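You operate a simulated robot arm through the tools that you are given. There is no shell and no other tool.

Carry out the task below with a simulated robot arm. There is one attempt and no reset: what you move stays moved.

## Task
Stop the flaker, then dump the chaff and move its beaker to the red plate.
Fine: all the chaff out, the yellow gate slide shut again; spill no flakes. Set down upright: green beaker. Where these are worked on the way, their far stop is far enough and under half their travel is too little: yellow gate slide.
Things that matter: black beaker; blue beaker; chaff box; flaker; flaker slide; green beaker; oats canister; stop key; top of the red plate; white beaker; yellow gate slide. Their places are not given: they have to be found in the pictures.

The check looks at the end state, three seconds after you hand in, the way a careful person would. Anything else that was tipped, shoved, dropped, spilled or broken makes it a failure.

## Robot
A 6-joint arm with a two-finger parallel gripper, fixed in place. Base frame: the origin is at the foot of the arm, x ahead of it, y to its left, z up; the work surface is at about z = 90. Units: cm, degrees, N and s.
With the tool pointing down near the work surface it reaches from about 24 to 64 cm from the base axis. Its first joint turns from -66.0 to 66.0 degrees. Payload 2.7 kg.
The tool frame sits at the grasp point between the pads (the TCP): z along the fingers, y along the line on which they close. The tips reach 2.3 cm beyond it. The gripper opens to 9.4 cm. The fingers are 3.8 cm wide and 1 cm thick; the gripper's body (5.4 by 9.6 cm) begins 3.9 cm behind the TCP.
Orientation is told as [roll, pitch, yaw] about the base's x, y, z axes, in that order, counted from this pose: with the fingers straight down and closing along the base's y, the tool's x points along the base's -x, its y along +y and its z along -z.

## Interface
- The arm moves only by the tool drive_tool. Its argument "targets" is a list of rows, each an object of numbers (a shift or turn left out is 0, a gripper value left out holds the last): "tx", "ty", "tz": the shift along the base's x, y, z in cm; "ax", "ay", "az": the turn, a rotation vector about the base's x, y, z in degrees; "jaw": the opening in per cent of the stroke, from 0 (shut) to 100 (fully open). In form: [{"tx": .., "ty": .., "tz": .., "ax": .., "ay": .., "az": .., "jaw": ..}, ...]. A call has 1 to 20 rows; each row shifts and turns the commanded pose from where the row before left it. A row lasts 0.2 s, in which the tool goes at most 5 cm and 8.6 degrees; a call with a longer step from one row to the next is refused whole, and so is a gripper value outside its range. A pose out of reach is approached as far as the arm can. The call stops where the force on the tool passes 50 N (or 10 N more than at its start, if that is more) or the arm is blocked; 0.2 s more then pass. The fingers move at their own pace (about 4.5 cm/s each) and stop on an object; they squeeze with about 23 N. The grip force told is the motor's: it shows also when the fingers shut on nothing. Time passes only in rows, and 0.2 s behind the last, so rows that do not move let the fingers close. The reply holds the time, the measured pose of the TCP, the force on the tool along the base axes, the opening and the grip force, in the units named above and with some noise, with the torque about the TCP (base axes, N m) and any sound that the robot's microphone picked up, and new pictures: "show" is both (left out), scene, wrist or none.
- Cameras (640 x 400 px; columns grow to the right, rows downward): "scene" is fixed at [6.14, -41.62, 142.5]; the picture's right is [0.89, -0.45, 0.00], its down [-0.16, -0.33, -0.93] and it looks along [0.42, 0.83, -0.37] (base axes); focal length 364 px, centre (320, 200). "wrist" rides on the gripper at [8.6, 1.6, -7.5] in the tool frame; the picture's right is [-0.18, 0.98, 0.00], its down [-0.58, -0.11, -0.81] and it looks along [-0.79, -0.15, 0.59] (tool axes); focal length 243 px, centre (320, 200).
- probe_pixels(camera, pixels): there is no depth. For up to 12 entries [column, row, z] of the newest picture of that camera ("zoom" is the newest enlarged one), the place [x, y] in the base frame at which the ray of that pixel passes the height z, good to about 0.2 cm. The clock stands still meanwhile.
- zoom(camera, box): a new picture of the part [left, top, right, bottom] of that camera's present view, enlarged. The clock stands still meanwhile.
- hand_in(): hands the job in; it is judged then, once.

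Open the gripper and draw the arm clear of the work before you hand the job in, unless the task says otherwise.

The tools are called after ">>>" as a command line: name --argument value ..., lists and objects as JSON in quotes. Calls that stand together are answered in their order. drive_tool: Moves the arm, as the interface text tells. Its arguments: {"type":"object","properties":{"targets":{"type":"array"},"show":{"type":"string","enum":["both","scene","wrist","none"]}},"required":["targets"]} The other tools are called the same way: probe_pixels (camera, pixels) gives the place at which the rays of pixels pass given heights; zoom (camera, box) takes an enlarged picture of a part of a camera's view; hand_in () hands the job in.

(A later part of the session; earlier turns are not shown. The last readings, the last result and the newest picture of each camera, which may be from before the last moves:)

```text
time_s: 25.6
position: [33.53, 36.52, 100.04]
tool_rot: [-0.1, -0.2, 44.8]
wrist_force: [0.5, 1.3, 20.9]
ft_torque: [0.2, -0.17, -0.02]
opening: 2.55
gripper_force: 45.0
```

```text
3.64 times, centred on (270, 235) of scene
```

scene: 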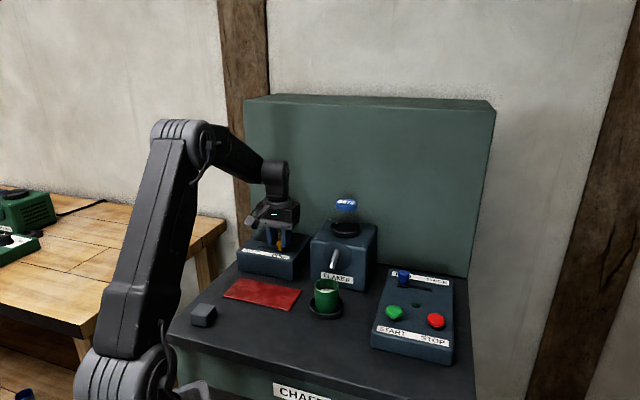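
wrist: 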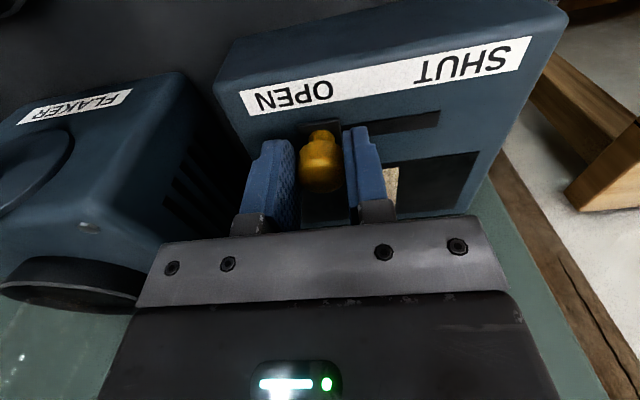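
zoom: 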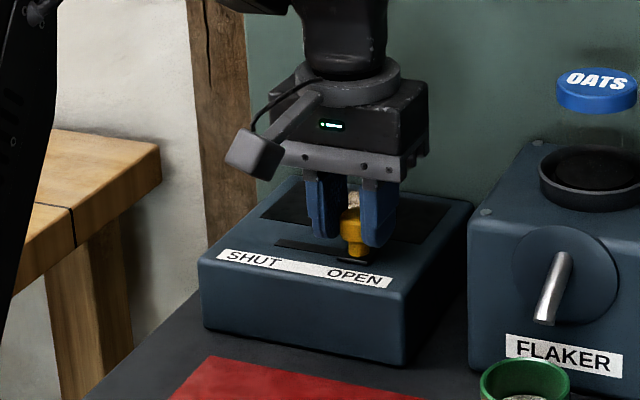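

Only a narrow strip remains at zoom (408,320). I relax the vertical load and wait another 4 s.

>>> drive_tool --targets '[{"tz": 0.15}, {}, {}, {}, {}, {}, {}, {}, {}, {}, {}, {}, {}, {}, {}, {}, {}, {}, {}, {}]'

>>> zoom --camera "wrist" --box '[200, 30, 500, 220]'

>>> zoom --camera "scene" --box '[215, 180, 325, 290]'

```text
time_s: 29.8
position: [33.59, 36.29, 99.99]
tool_rot: [0.0, 0.0, 44.9]
wrist_force: [5.8, 5.9, -23.9]
ft_torque: [0.07, -0.03, 0.01]
opening: 2.54
gripper_force: 45.4
```

scene: 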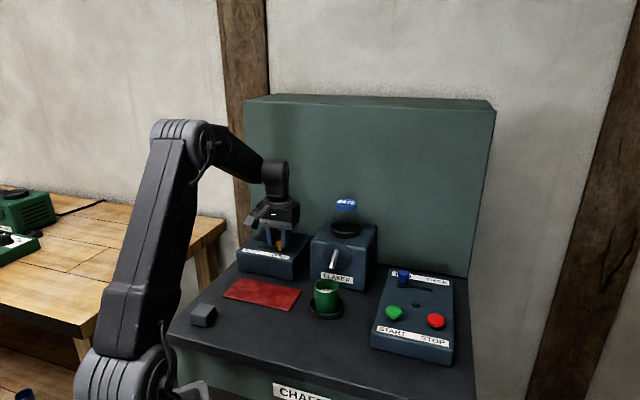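
wrist: 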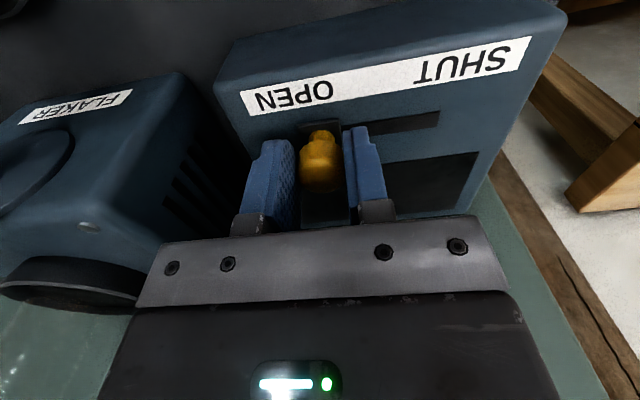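

```text
2.11 times, centred on (350, 125) of wrist
```

zoom: 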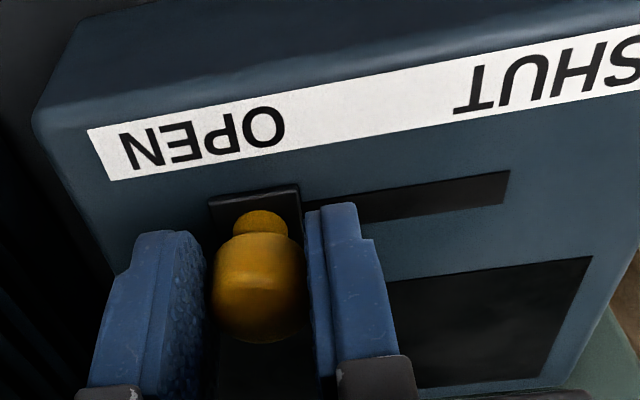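

```text
3.64 times, centred on (270, 235) of scene
```

zoom: 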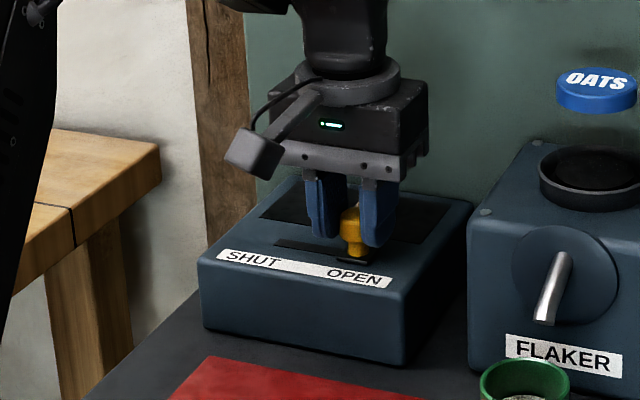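

The window looks empty apart from what the finger hides. I wait another 4 s with the vertical load relaxed, before releasing to look.

>>> drive_tool --targets '[{"tz": -0.08}, {}, {}, {}, {}, {}, {}, {}, {}, {}, {}, {}, {}, {}, {}, {}, {}, {}, {}, {}]' --show "none"

>>> drive_tool --targets '[{"jaw": 60}, {}, {}, {}, {"tz": 1}, {"tz": 2.5}, {"tz": 3}, {"tz": 3}]'

>>> zoom --camera "wrist" --box '[160, 0, 460, 190]'

>>> zoom --camera "scene" --box '[215, 180, 325, 290]'

```text
time_s: 34.0
position: [33.58, 36.41, 100.03]
tool_rot: [0.0, -0.1, 44.8]
wrist_force: [0.4, 1.7, -8.5]
ft_torque: [-0.02, 0.05, 0.0]
opening: 2.55
gripper_force: 45.3
```

```text
time_s: 35.8
position: [33.59, 36.42, 109.73]
tool_rot: [0.0, -0.2, 44.7]
wrist_force: [-0.4, -0.3, 0.2]
ft_torque: [-0.04, 0.01, 0.0]
opening: 5.65
gripper_force: 0.1
```

scene: 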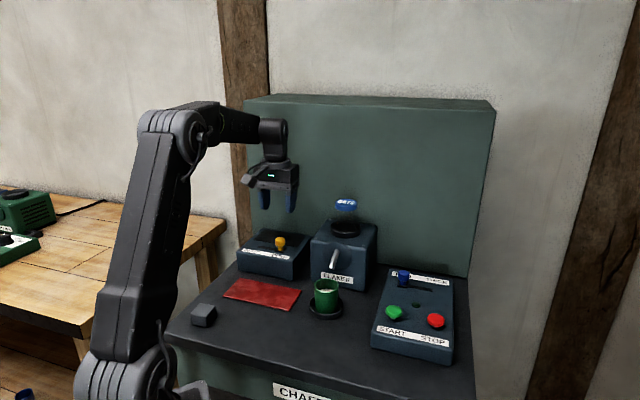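
wrist: 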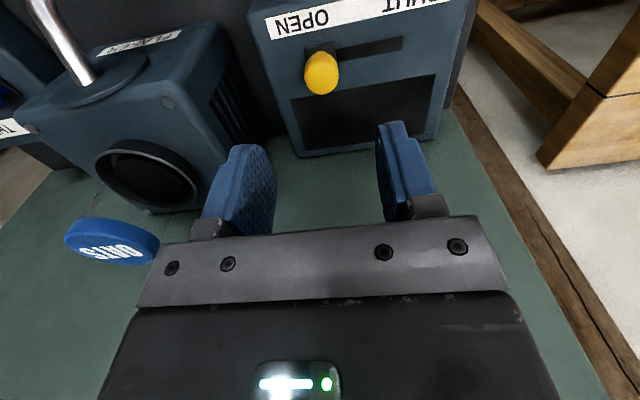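

```text
2.11 times, centred on (310, 95) of wrist
```

zoom: 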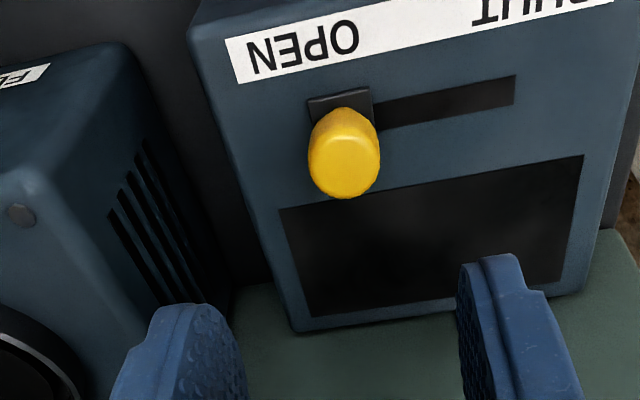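

```text
3.64 times, centred on (270, 235) of scene
```

zoom: 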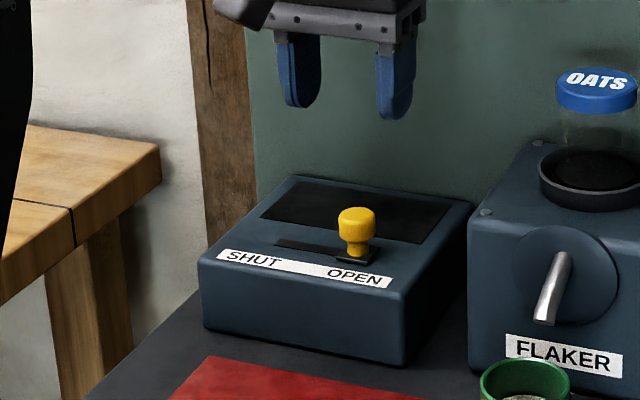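

The window is completely dark: all the chaff is out, with the slide at OPEN. I go back down over the knob and grip it to shut the gate.

>>> drive_tool --targets '[{"tz": -3}, {"tz": -3}, {"tz": -2.2}, {"tz": -1.0}, {"tz": -0.5}, {"jaw": 0}, {}, {}, {}, {}]' --show "wrist"

```text
time_s: 38.0
position: [33.61, 36.41, 99.67]
tool_rot: [0.2, -0.1, 44.8]
wrist_force: [-2.3, 2.5, -3.3]
ft_torque: [0.17, -0.08, 0.0]
opening: 2.53
gripper_force: 45.1
```

wrist: 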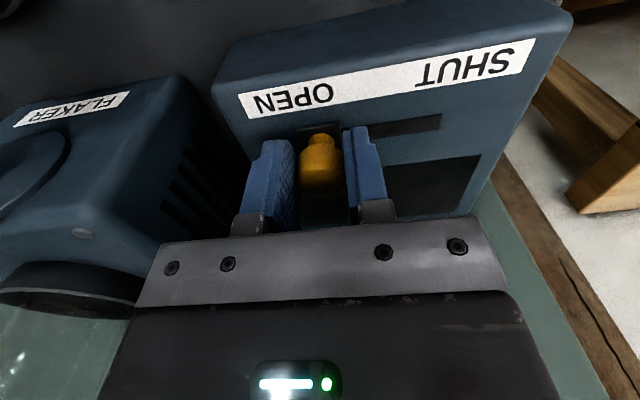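

The knob is gripped with small forces. I slide it back toward SHUT along (-0.704, +0.7105).

>>> drive_tool --targets '[{"tx": -0.352, "ty": 0.355}, {"tx": -0.352, "ty": 0.355}, {"tx": -0.352, "ty": 0.355}, {"tx": -0.352, "ty": 0.355}, {"tx": -0.352, "ty": 0.355}, {"tx": -0.352, "ty": 0.355}]' --show "none"

```text
time_s: 39.4
position: [31.49, 38.49, 99.66]
tool_rot: [0.1, 0.0, 44.8]
wrist_force: [9.6, 8.5, -22.1]
ft_torque: [-0.17, 0.21, -0.14]
opening: 2.54
gripper_force: 44.4
```

Moved 3 cm; a modest vertical and sideways load appeared, so I correct by 0.1 cm and carry on.

>>> drive_tool --targets '[{"tx": 0.06, "ty": 0.06, "tz": -0.12}, {"tx": -0.352, "ty": 0.355}, {"tx": -0.352, "ty": 0.355}, {"tx": -0.352, "ty": 0.355}]' --show "none"

```text
time_s: 40.4
position: [30.51, 39.68, 99.78]
tool_rot: [0.0, -0.1, 44.7]
wrist_force: [-3.7, -4.6, -1.6]
ft_torque: [-0.14, 0.04, -0.02]
opening: 2.55
gripper_force: 45.0
```

Forces are small again; about 1.5 cm remains to the SHUT stop. I continue in smaller steps.

>>> drive_tool --targets '[{"tx": -0.282, "ty": 0.284}, {"tx": -0.282, "ty": 0.284}, {"tx": -0.211, "ty": 0.213}, {"tx": -0.14, "ty": 0.142}]' --show "both"

>>> zoom --camera "scene" --box '[215, 180, 325, 290]'

```text
time_s: 41.4
position: [29.7, 40.56, 99.67]
tool_rot: [0.0, -0.1, 44.9]
wrist_force: [-15.1, -14.3, 11.5]
ft_torque: [0.04, 0.03, 0.02]
opening: 2.53
gripper_force: 44.8
```

scene: 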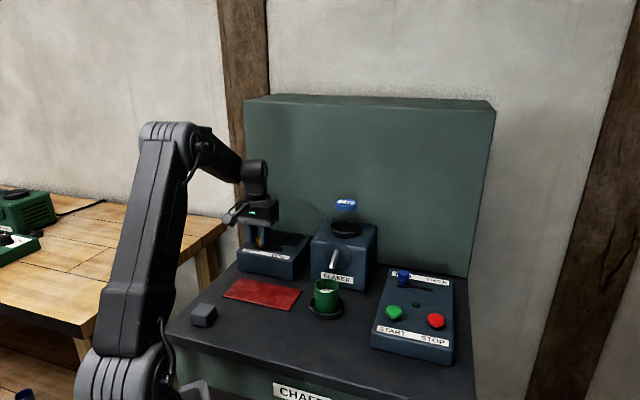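
wrist: 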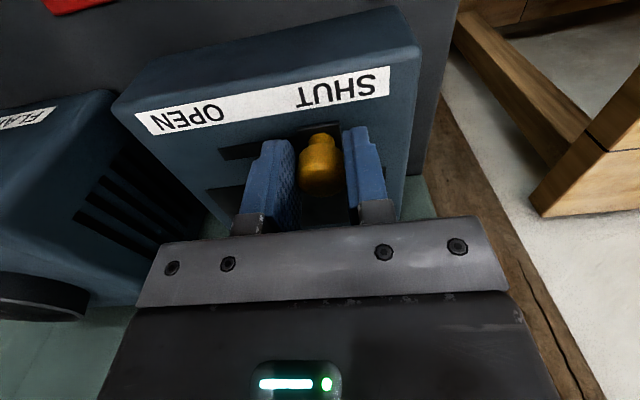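

```text
3.64 times, centred on (270, 235) of scene
```

zoom: 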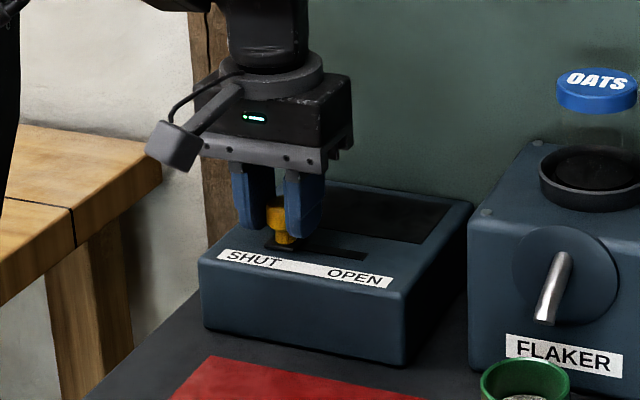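

About 0.4 cm short of the original SHUT position. I relieve the sideways load and step on until the stop pushes back.

>>> drive_tool --targets '[{"tx": -0.1, "ty": -0.1, "tz": 0.06}, {"tx": -0.1, "ty": 0.1}, {"tx": -0.1, "ty": 0.1}]' --show "none"

```text
time_s: 42.2
position: [29.5, 40.72, 99.63]
tool_rot: [0.0, -0.2, 44.8]
wrist_force: [-2.0, -10.3, 6.1]
ft_torque: [0.67, -0.64, -0.01]
opening: 2.56
gripper_force: 44.8
```

A slight opposing force of about 6 N along the slot; I press on a little more to be sure it seats at SHUT.

>>> drive_tool --targets '[{"tx": -0.1, "ty": 0.07}, {"tx": -0.1, "ty": 0.07}, {}]' --show "none"

```text
time_s: 43.0
position: [29.33, 40.75, 99.78]
tool_rot: [-0.2, -0.1, 44.6]
wrist_force: [17.0, -19.8, 3.2]
ft_torque: [0.33, -0.79, -0.18]
opening: 2.55
gripper_force: 44.4
```

The force opposing motion is now about 26 N: the gate is at its SHUT stop. I ease off, open the fingers and rise to verify.

>>> drive_tool --targets '[{"tx": 0.1, "ty": -0.1}, {"jaw": 60}, {}, {}, {}, {"tz": 1}, {"tz": 3}, {"tz": 3}, {"tz": 3}]'

>>> zoom --camera "scene" --box '[215, 180, 325, 290]'

>>> zoom --camera "wrist" --box '[160, 0, 460, 190]'

```text
time_s: 45.0
position: [29.07, 40.67, 109.78]
tool_rot: [0.1, -0.1, 44.8]
wrist_force: [0.0, 0.1, 0.1]
ft_torque: [-0.03, 0.0, 0.01]
opening: 5.67
gripper_force: 0.1
```

scene: 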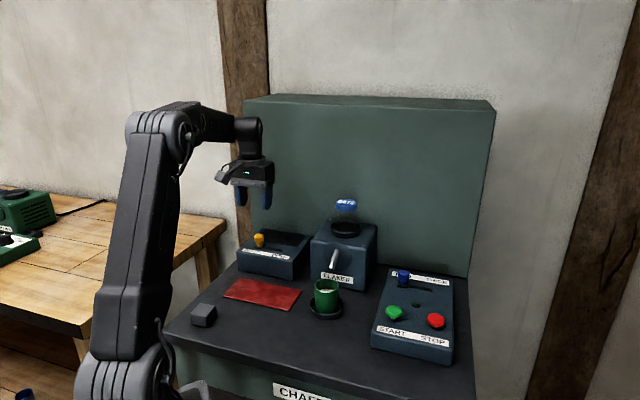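
wrist: 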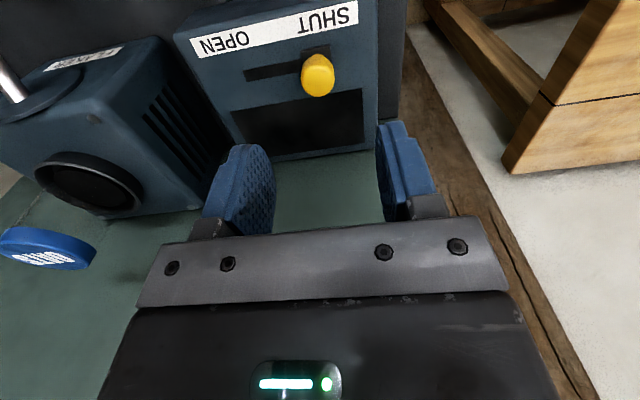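

```text
3.64 times, centred on (270, 235) of scene
```

zoom: 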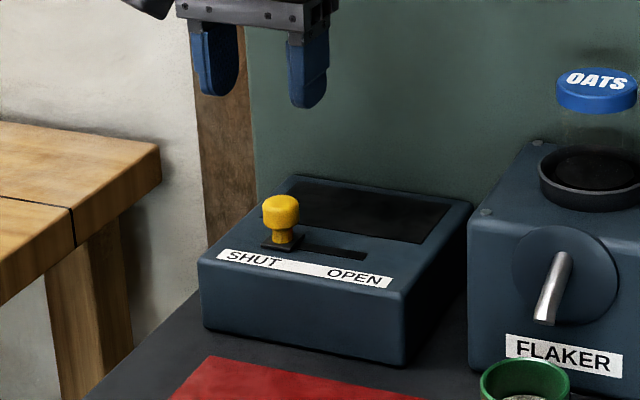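

```text
2.11 times, centred on (310, 95) of wrist
```

zoom: 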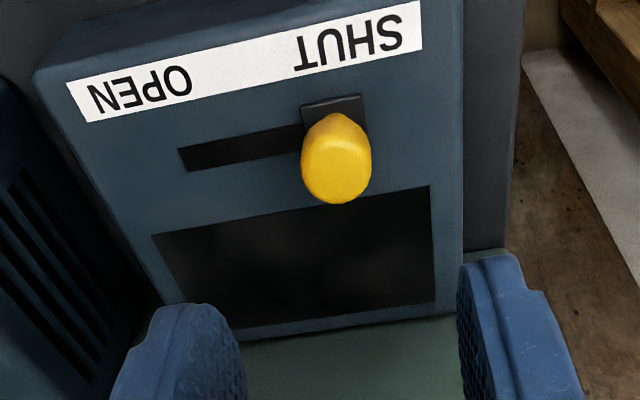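

The gate is back at SHUT (knob at scene (259,239) as at the start) and the chaff window is dark. Next I move high and in front toward the beaker for a closer look, opening the fingers fully.

>>> drive_tool --targets '[{"tz": 3}, {"tx": -0.5, "ty": -3.5, "tz": 2}, {"tx": 0, "ty": -4.5, "tz": 0}, {"tx": 0.2, "ty": -4.5, "tz": 0, "jaw": 100}, {"tx": 0.5, "ty": -4.5, "tz": 0}, {"tx": 0.5, "ty": -4.5, "tz": 0}, {"tx": 0.5, "ty": -4.5, "tz": -1}, {"tx": 0.5, "ty": -4, "tz": -1.5}]'

>>> zoom --camera "scene" --box '[270, 210, 400, 330]'

>>> zoom --camera "wrist" --box '[200, 0, 500, 200]'

```text
time_s: 46.8
position: [31.13, 10.73, 112.06]
tool_rot: [0.0, -0.1, 44.8]
wrist_force: [-0.7, -0.9, -0.3]
ft_torque: [0.02, 0.03, -0.05]
opening: 9.41
gripper_force: 0.0
```

scene: 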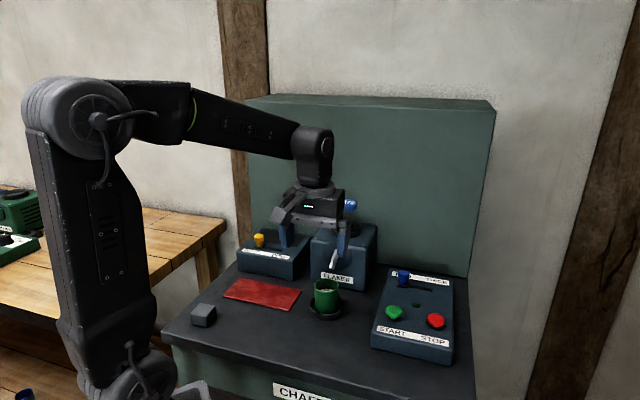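
wrist: 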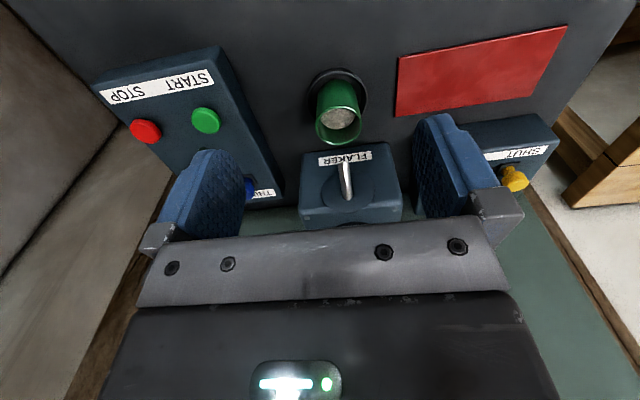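

```text
3.33 times, centred on (335, 270) of scene
```

zoom: 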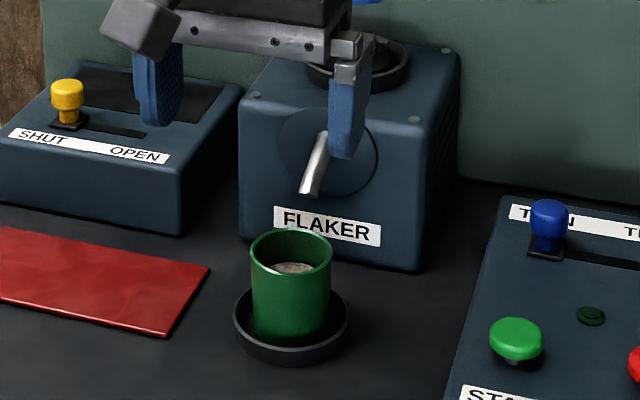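

```text
2.00 times, centred on (350, 100) of wrist
```

zoom: 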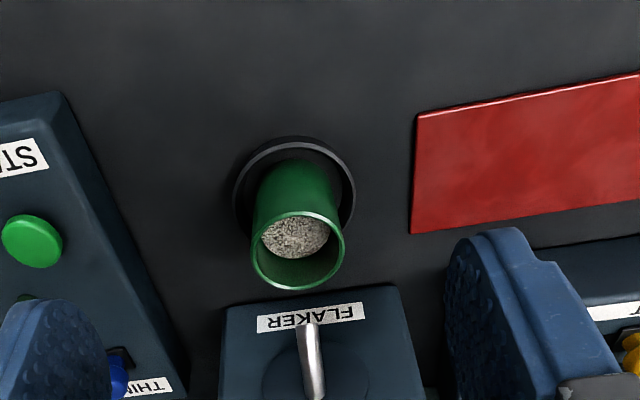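

The beaker, holding flakes, is at wrist (339,125), with the spout tip at wrist (343,161). I triangulate the rim, saucer, spout tip, and plate corners in both views.

>>> probe_pixels --camera "wrist" --pixels '[[339, 125, 96], [339, 125, 97], [339, 125, 98], [342.5, 161, 98], [342.5, 161, 100], [342.5, 161, 102], [315.5, 122, 97], [362, 125, 97], [397.5, 58, 90.5], [395.5, 116, 90.5], [337, 92, 91], [567, 26, 90.5]]'

>>> probe_pixels --camera "scene" --pixels '[[326.3, 284.4, 96], [326.3, 284.4, 97], [326.3, 284.4, 98], [332.6, 268.5, 98], [332.6, 268.5, 100], [332.6, 268.5, 102], [314, 285, 97], [338.6, 285, 97], [326.3, 306, 91], [309, 305, 91.5], [344, 305, 91.5], [326.3, 311.5, 91]]'

```text
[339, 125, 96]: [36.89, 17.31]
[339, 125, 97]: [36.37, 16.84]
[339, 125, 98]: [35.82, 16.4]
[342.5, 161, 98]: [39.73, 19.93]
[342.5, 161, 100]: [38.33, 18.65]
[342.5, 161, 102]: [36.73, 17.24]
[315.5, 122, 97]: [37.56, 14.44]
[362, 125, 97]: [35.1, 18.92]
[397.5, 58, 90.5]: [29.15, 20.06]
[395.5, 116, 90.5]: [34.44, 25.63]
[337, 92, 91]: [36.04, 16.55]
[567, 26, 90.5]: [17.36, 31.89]
```

```text
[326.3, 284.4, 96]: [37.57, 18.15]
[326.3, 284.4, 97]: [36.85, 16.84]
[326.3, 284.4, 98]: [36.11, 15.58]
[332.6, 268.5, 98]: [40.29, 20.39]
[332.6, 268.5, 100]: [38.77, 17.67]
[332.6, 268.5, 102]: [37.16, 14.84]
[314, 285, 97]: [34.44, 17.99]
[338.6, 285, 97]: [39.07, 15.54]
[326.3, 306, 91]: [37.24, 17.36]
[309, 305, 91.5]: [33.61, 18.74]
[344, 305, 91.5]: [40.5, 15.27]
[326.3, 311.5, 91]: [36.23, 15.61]
```

The beaker rim is centred about (36.7, 17.0, 96.8), diameter about 5.2 cm, and the spout tip lies behind and above it. I zoom closer to pin down the spout tip and saucer rim.

>>> zoom --camera "scene" --box '[296, 250, 376, 320]'

>>> zoom --camera "wrist" --box '[280, 60, 420, 200]'

```text
5.71 times, centred on (336, 285) of scene
```

zoom: 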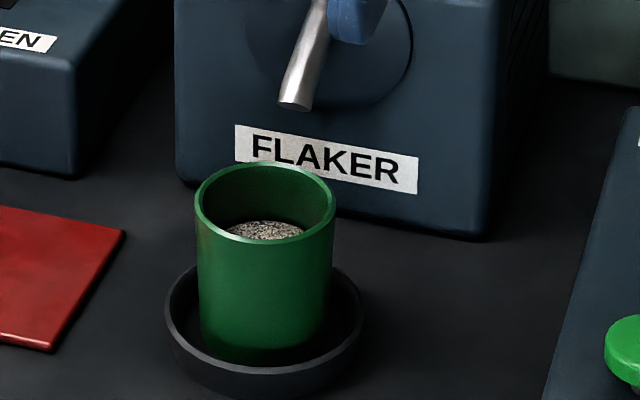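

```text
2.86 times, centred on (350, 130) of wrist
```

zoom: 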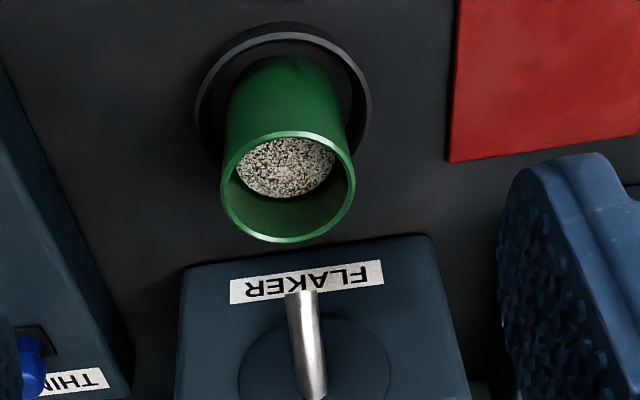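

The spout tip triangulates to about (39.6, 19.7, 98.6), only about 1 cm behind the rim, so I will tilt the tool about 25° forward to keep the gripper body away from it. I check the grey block at scene (203,315) and the flaker's front face before that.

>>> probe_pixels --camera "scene" --pixels '[[192, 323, 90], [210, 327, 90], [216, 317, 90], [203, 305, 93], [203, 305, 94], [311, 282, 90], [366, 292, 90], [163, 333, 90], [470, 398, 90], [326.2, 305.7, 91.1], [309, 305.5, 91.1], [343.5, 305.5, 91.1]]'

>>> zoom --camera "scene" --box '[160, 260, 320, 360]'

```text
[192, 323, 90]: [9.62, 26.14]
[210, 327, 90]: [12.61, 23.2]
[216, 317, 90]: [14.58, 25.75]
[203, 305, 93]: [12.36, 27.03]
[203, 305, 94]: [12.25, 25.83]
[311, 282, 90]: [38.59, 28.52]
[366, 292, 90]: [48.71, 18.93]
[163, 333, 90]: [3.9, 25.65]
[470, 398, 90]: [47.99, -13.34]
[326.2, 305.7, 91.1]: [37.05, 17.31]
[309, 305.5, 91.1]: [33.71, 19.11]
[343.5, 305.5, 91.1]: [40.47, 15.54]
```

```text
4.00 times, centred on (240, 310) of scene
```

zoom: 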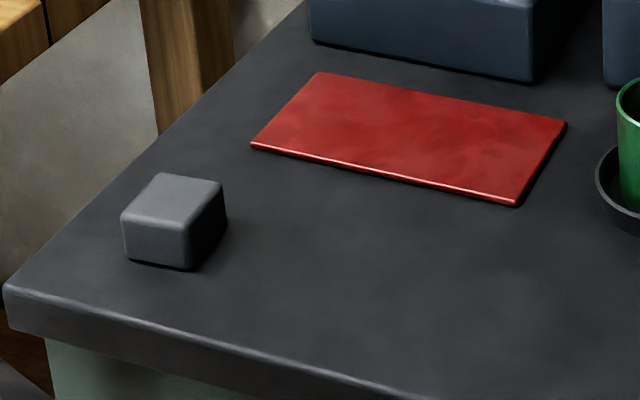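

The grey block is far from the path and the saucer centre (37.05, 17.3) confirms the beaker position. I tilt the tool 25° (fingers pointing forward to the flaker) while moving to a pre-grasp pose about 8 cm above.

>>> drive_tool --targets '[{"tx": 1.4, "ty": 1.57, "tz": -1.5, "ax": 5.9, "ay": -5.9}, {"tx": 1.4, "ty": 1.57, "tz": -2, "ax": 5.9, "ay": -5.9}, {"tx": 1.4, "ty": 1.57, "tz": -2.5, "ax": 5.9, "ay": -5.9}, {"tx": 1.4, "ty": 1.57, "tz": -3}]'

>>> zoom --camera "scene" --box '[260, 190, 420, 330]'

>>> zoom --camera "wrist" --box '[170, 40, 470, 240]'

```text
time_s: 47.8
position: [36.6, 16.83, 103.24]
tool_rot: [0.2, -25.2, 44.8]
wrist_force: [-0.4, 0.1, 0.3]
ft_torque: [0.01, -0.01, -0.01]
opening: 9.39
gripper_force: 0.0
```

scene: 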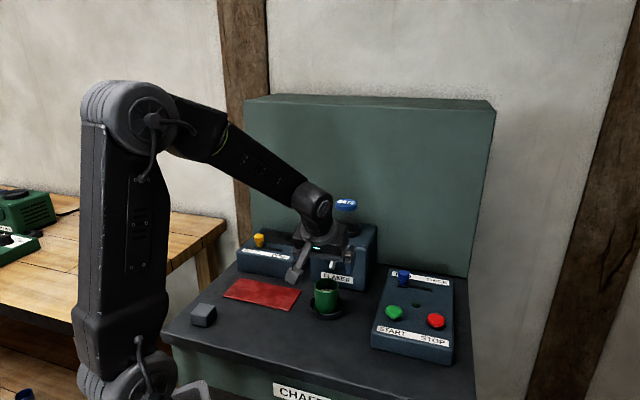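
wrist: 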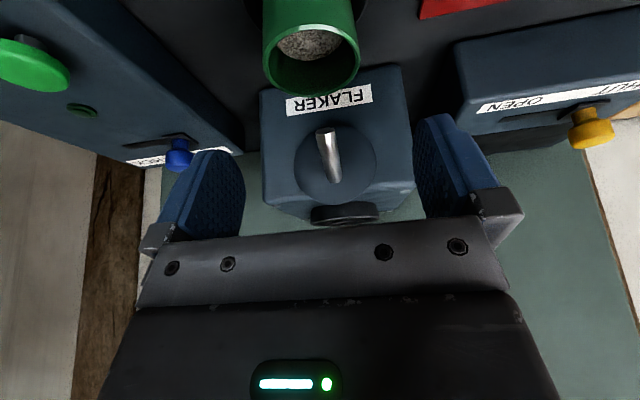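

```text
2.86 times, centred on (340, 260) of scene
```

zoom: 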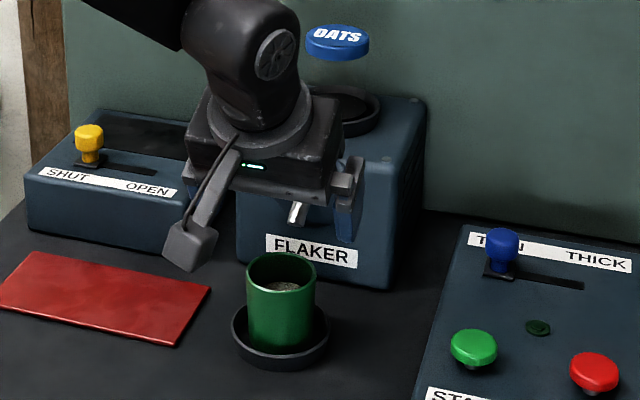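

```text
2.00 times, centred on (320, 140) of wrist
```

zoom: 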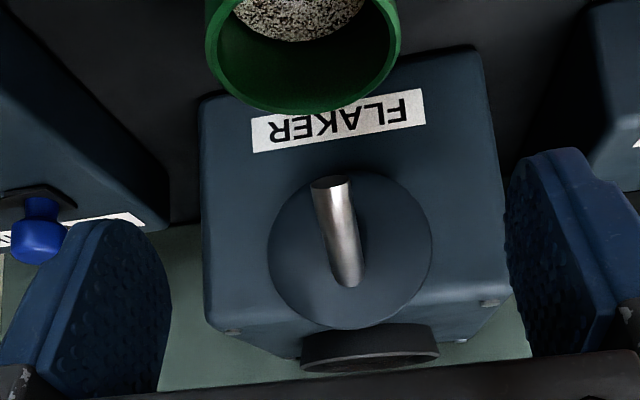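

The beaker rim centre appears at wrist (311,45); I check that it lies on the finger mid-plane by probing.

>>> probe_pixels --camera "wrist" --pixels '[[311, 45, 96.5], [311, 45, 97], [262, 40, 96.5], [360, 43, 96.5], [325, 132, 98.6], [325, 132, 99]]'

>>> zoom --camera "wrist" --box '[220, 0, 420, 140]'

```text
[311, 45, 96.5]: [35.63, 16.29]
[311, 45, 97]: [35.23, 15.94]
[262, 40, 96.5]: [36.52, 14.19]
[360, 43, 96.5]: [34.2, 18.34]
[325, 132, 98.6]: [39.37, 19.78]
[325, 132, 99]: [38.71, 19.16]
```

```text
2.86 times, centred on (320, 70) of wrist
```

zoom: 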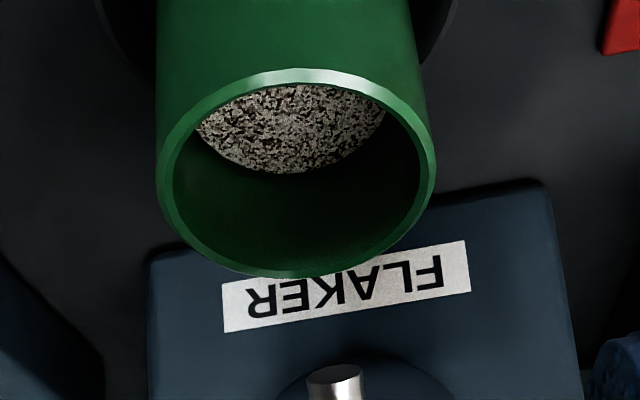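

The rim's true centre in that zoom is at wrist (311.6, 61), so I probe it again with the rim's side extremes.

>>> probe_pixels --camera "wrist" --pixels '[[311.6, 60.9, 96.5], [311.6, 60.9, 96.8], [263, 60, 96.5], [360.6, 55, 96.5], [311.6, 97, 96.5], [311.6, 24.5, 96.5]]'

```text
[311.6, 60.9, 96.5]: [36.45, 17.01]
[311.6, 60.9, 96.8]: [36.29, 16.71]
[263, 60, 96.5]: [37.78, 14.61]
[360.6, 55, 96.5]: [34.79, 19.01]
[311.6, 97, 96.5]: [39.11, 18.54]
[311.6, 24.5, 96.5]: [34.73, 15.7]
```

The beaker centre is about (36.7, 17.0), on the finger mid-plane within about 0.15 cm. I lower straight down to z about 95.2 with the fingers fully open either side.

>>> drive_tool --targets '[{"tx": 0.05, "ty": 0.1, "tz": -2.5}, {"tz": -2.5}, {"tz": -1.8}, {"tz": -1.2}]'

>>> zoom --camera "scene" --box '[260, 210, 400, 330]'

>>> zoom --camera "wrist" --box '[170, 40, 470, 240]'

```text
time_s: 48.8
position: [36.55, 17.17, 95.19]
tool_rot: [0.2, -25.1, 44.8]
wrist_force: [-0.5, 0.4, 0.2]
ft_torque: [0.01, 0.0, 0.0]
opening: 9.41
gripper_force: 0.1
```

scene: 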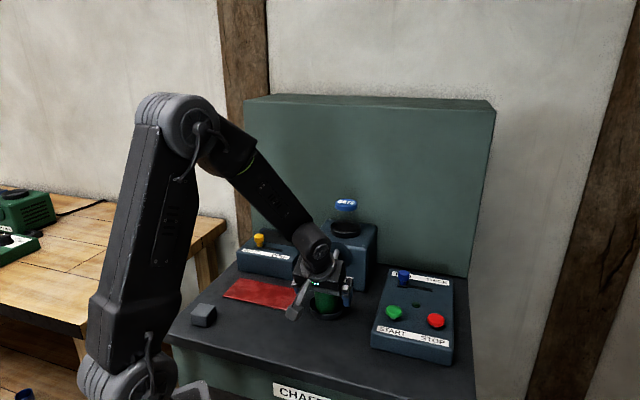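
wrist: 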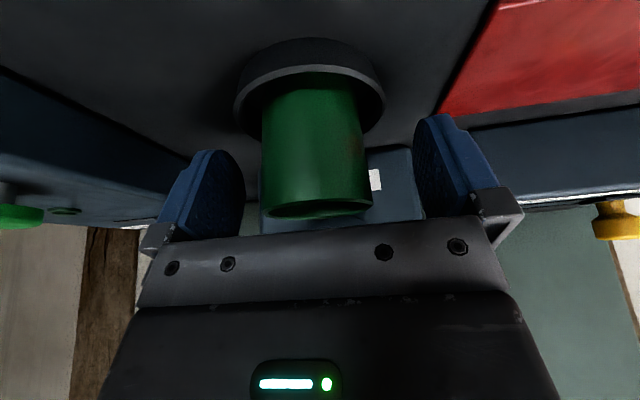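

```text
3.33 times, centred on (330, 270) of scene
```

zoom: 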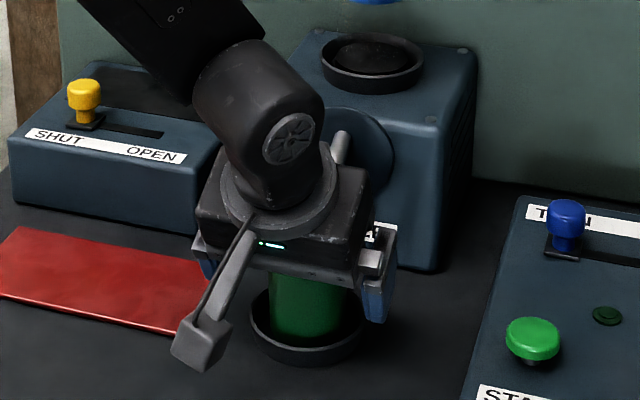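

```text
2.00 times, centred on (320, 140) of wrist
```

zoom: 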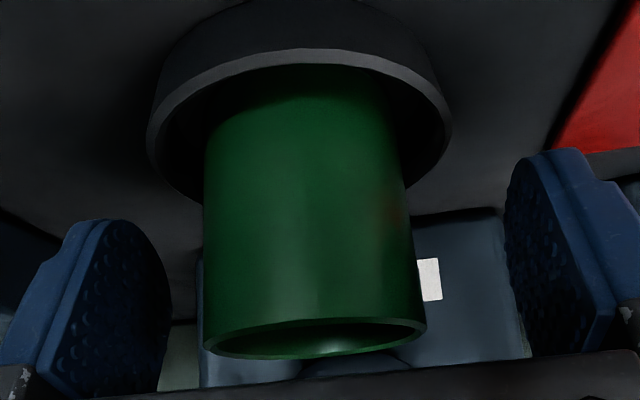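

The beaker sits a hair toward +u of the finger mid-plane; I shift 0.15 cm and close the fingers in stages so the contact is gentle.

>>> drive_tool --targets '[{"tx": 0.1, "ty": -0.1, "jaw": 75}, {"jaw": 65}, {"jaw": 60}, {"jaw": 58}, {"jaw": 56}, {"jaw": 54}, {"jaw": 52}, {"jaw": 48}, {"jaw": 40}, {}]'

>>> zoom --camera "wrist" --box '[170, 40, 470, 240]'

```text
time_s: 51.0
position: [36.57, 16.93, 95.32]
tool_rot: [0.1, -25.2, 44.8]
wrist_force: [0.9, -0.1, 0.7]
ft_torque: [0.03, -0.03, 0.01]
opening: 5.31
gripper_force: 22.8
```

scene: 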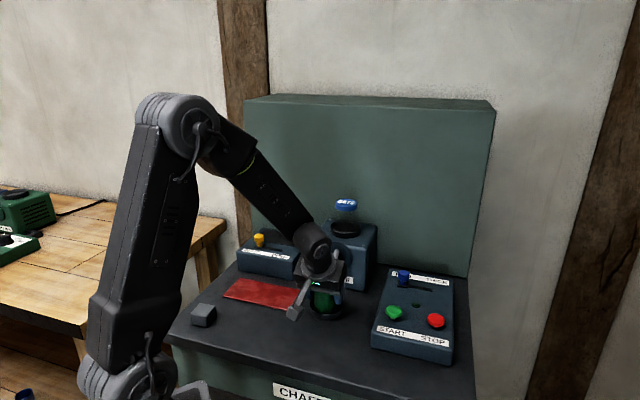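
wrist: 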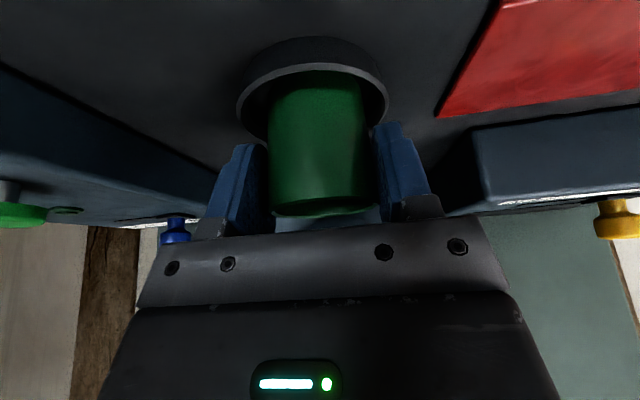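

```text
2.00 times, centred on (320, 140) of wrist
```

zoom: 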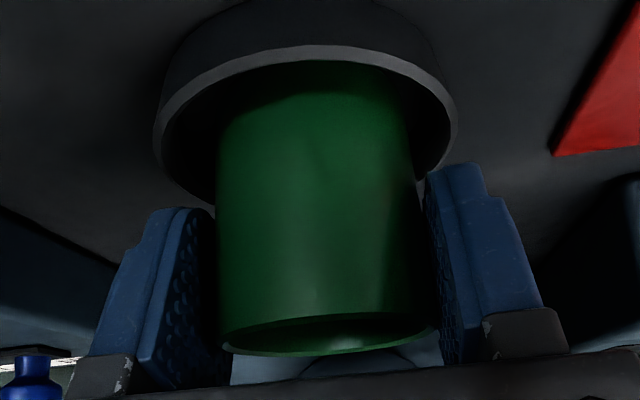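

The grip is firm on the beaker (5.31 cm, 23 N). I lift slowly, 1.5 cm straight up with the last bit slightly toward the front, away from the spout.

>>> drive_tool --targets '[{"tz": 0.2}, {"tz": 0.3}, {"tx": -0.1, "ty": -0.1, "tz": 0.3}, {"tx": -0.15, "ty": -0.15, "tz": 0.3}, {"tx": -0.15, "ty": -0.15, "tz": 0.3}, {"tx": -0.1, "ty": -0.1, "tz": 0.2}]'

>>> zoom --camera "scene" --box '[260, 210, 400, 330]'

>>> zoom --camera "wrist" --box '[170, 40, 470, 240]'

```text
time_s: 52.4
position: [36.15, 16.46, 96.93]
tool_rot: [0.2, -25.0, 44.8]
wrist_force: [-0.3, 0.2, -1.4]
ft_torque: [0.0, 0.02, 0.03]
opening: 5.31
gripper_force: 23.4
```

scene: 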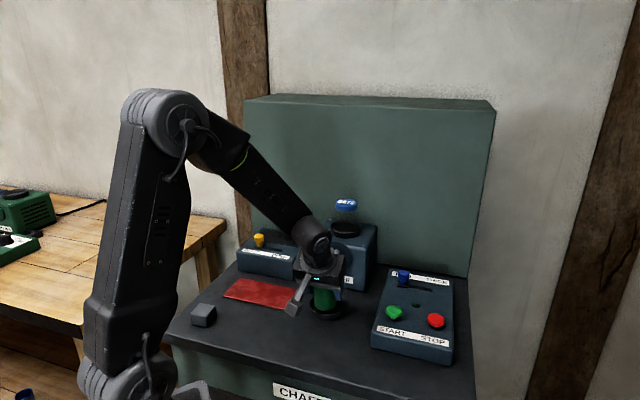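
wrist: 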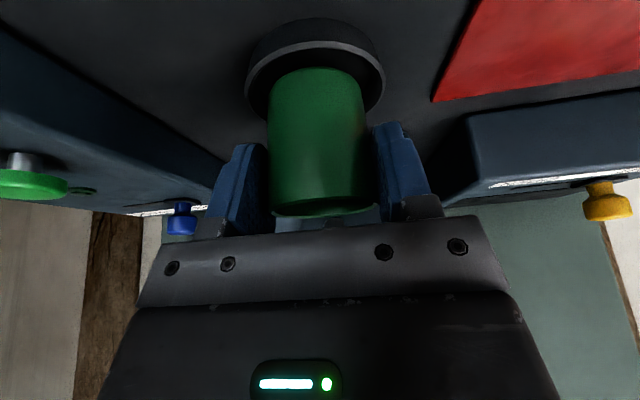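

```text
3.33 times, centred on (330, 270) of scene
```

zoom: 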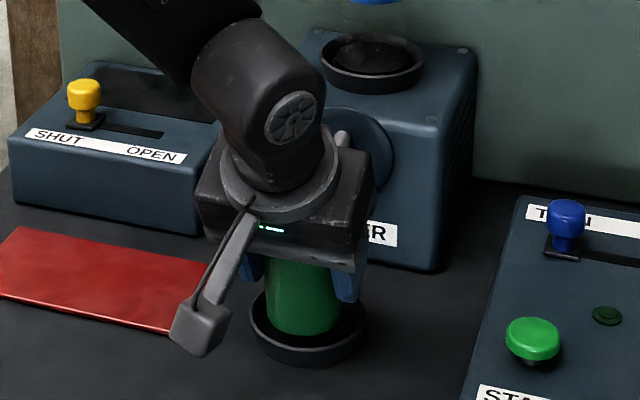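

```text
2.00 times, centred on (320, 140) of wrist
```

zoom: 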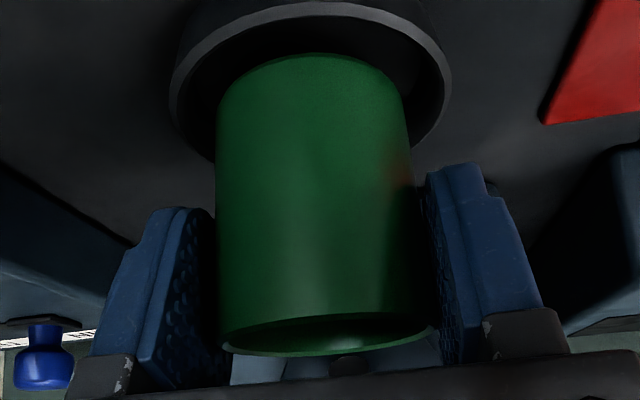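

The beaker has lifted clear (1.4 N weight) and the saucer stayed put. I bring it toward the front and a little higher, then carry it slowly toward the red plate centre.

>>> drive_tool --targets '[{"tx": -0.2, "ty": -0.2, "tz": 0.2}, {"tx": -0.3, "ty": -0.3, "tz": 0.4}, {"tx": -0.3, "ty": -0.3, "tz": 0.5}, {"tx": -0.3, "ty": -0.1, "tz": 0.5}, {"tx": -0.3, "ty": 0.2, "tz": 0.3}, {"tx": -0.4, "ty": 0.5, "tz": 0.1}, {"tx": -0.5, "ty": 0.7}, {"tx": -0.5, "ty": 0.75}, {"tx": -0.5, "ty": 0.75}, {"tx": -0.5, "ty": 0.75}, {"tx": -0.5, "ty": 0.75}, {"tx": -0.5, "ty": 0.75}, {"tx": -0.5, "ty": 0.75}, {"tx": -0.5, "ty": 0.75}, {"tx": -0.5, "ty": 0.75}, {"tx": -0.5, "ty": 0.75}, {"tx": -0.5, "ty": 0.75}, {"tx": -0.5, "ty": 0.75}, {"tx": -0.4, "ty": 0.6}, {"tx": -0.2, "ty": 0.3}]'

```text
time_s: 56.6
position: [27.63, 26.07, 98.75]
tool_rot: [0.1, -25.1, 44.8]
wrist_force: [1.0, 0.3, -1.8]
ft_torque: [0.01, 0.05, -0.01]
opening: 5.32
gripper_force: 23.2
```

scene: 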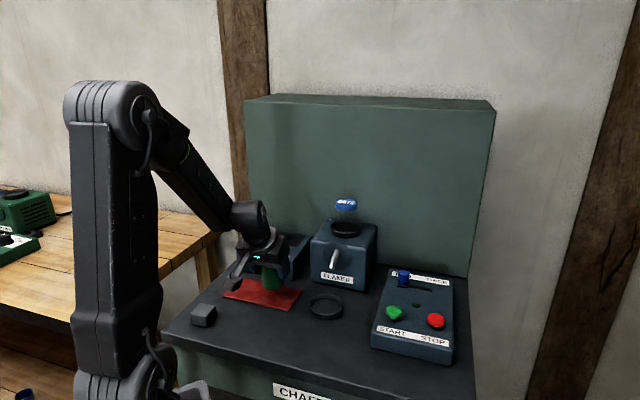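
wrist: 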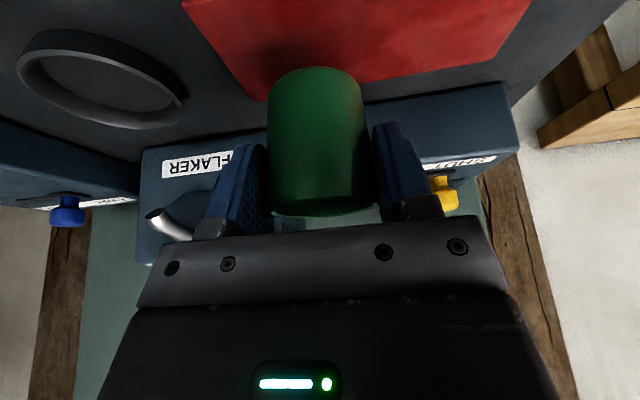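

The beaker is now over the plate. I zoom to verify the surface is clean and re-measure the plate corners in the wrist view.

>>> zoom --camera "wrist" --box '[160, 0, 560, 220]'

>>> zoom --camera "scene" --box '[200, 220, 380, 340]'

>>> probe_pixels --camera "wrist" --pixels '[[184, 2, 90.5], [258, 101, 90.5], [497, 62, 90.5], [531, 2, 90.5]]'

```text
1.60 times, centred on (360, 110) of wrist
```

zoom: 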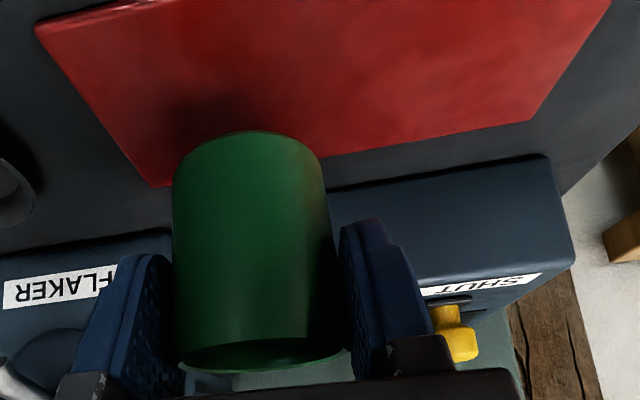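

```text
3.33 times, centred on (290, 280) of scene
```

zoom: 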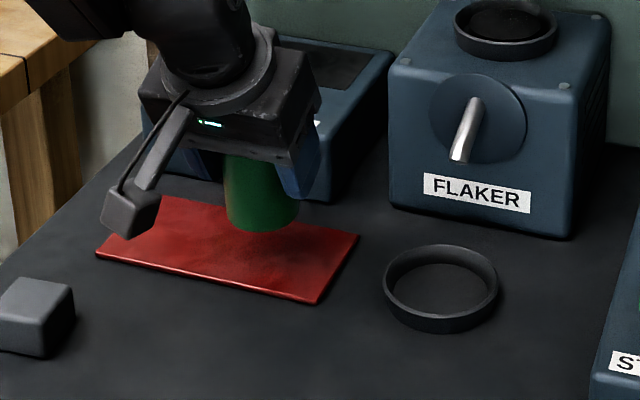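

```text
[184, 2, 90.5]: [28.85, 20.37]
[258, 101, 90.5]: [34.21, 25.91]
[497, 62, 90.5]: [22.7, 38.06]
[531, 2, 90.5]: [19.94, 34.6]
```

Plate corners confirm a centre of about (26.0, 28.9). I move the last 3 cm to centre and begin lowering gently.

>>> drive_tool --targets '[{"tx": -0.2, "ty": 0.3}, {"tx": -0.4, "ty": 0.6}, {"tx": -0.4, "ty": 0.6}, {"tx": -0.4, "ty": 0.6}, {"tx": -0.23, "ty": 0.35}, {}, {"tz": -0.3}, {"tz": -0.5}, {"tz": -0.5}, {"tz": -0.5}, {"tz": -0.4}, {"tz": -0.2}]'

>>> zoom --camera "scene" --box '[200, 220, 340, 320]'

>>> zoom --camera "wrist" --box '[160, 0, 560, 220]'

```text
time_s: 59.2
position: [26.09, 28.5, 96.64]
tool_rot: [0.0, -25.1, 44.7]
wrist_force: [0.3, -0.6, -1.4]
ft_torque: [-0.02, 0.04, -0.01]
opening: 5.33
gripper_force: 22.5
```

scene: 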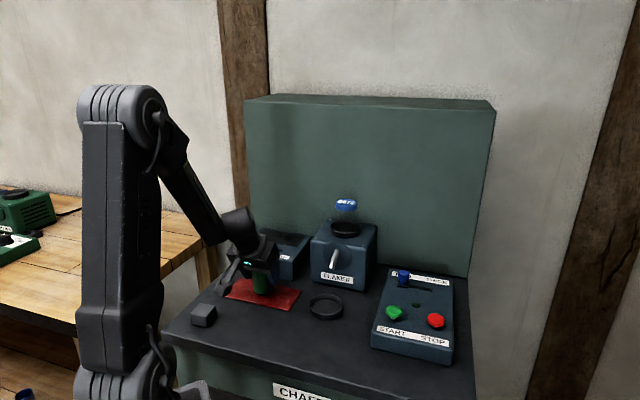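
wrist: 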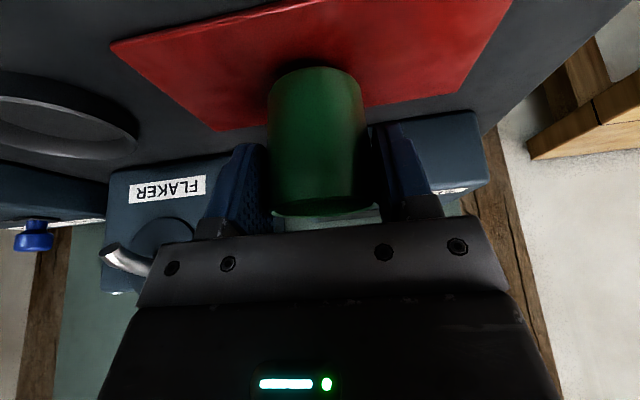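

```text
4.00 times, centred on (270, 270) of scene
```

zoom: 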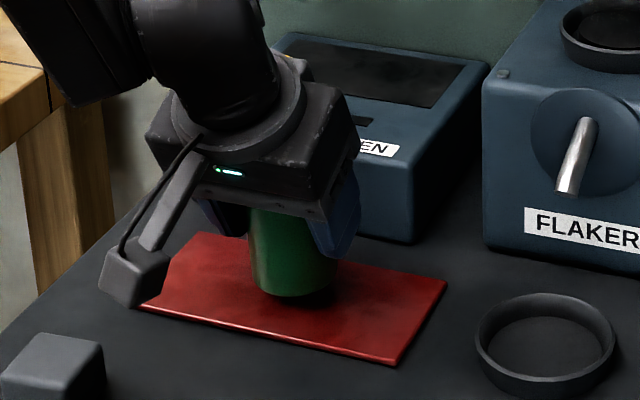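

```text
1.60 times, centred on (360, 110) of wrist
```

zoom: 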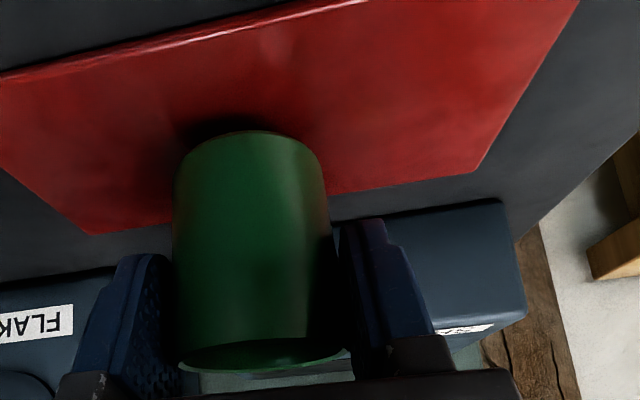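

The beaker hovers about 1 cm above the plate, well inside it. I lower in 0.15–0.2 cm steps while watching the vertical force.

>>> drive_tool --targets '[{"tz": -0.2}, {"tz": -0.2}, {"tz": -0.2}, {"tz": -0.15}]' --show "none"

```text
time_s: 60.2
position: [26.16, 28.41, 95.63]
tool_rot: [0.2, -25.1, 44.9]
wrist_force: [0.8, -0.1, -1.5]
ft_torque: [-0.03, -0.01, 0.03]
opening: 5.32
gripper_force: 23.2
```

No contact yet (still -1.5 N weight). I continue in 0.1 cm steps.

>>> drive_tool --targets '[{"tz": -0.1}, {"tz": -0.1}]' --show "none"

```text
time_s: 60.8
position: [26.07, 28.45, 95.58]
tool_rot: [0.2, -25.1, 44.8]
wrist_force: [0.3, -0.7, -1.1]
ft_torque: [0.0, -0.02, -0.05]
opening: 5.33
gripper_force: 23.5
```

Force still shows just the beaker's weight; two more small steps.

>>> drive_tool --targets '[{"tz": -0.1}, {"tz": -0.1}]' --show "none"

```text
time_s: 61.4
position: [26.08, 28.64, 95.38]
tool_rot: [0.2, -25.2, 44.7]
wrist_force: [-0.6, -0.9, 3.4]
ft_torque: [-0.04, 0.06, -0.01]
opening: 5.31
gripper_force: 23.0
```

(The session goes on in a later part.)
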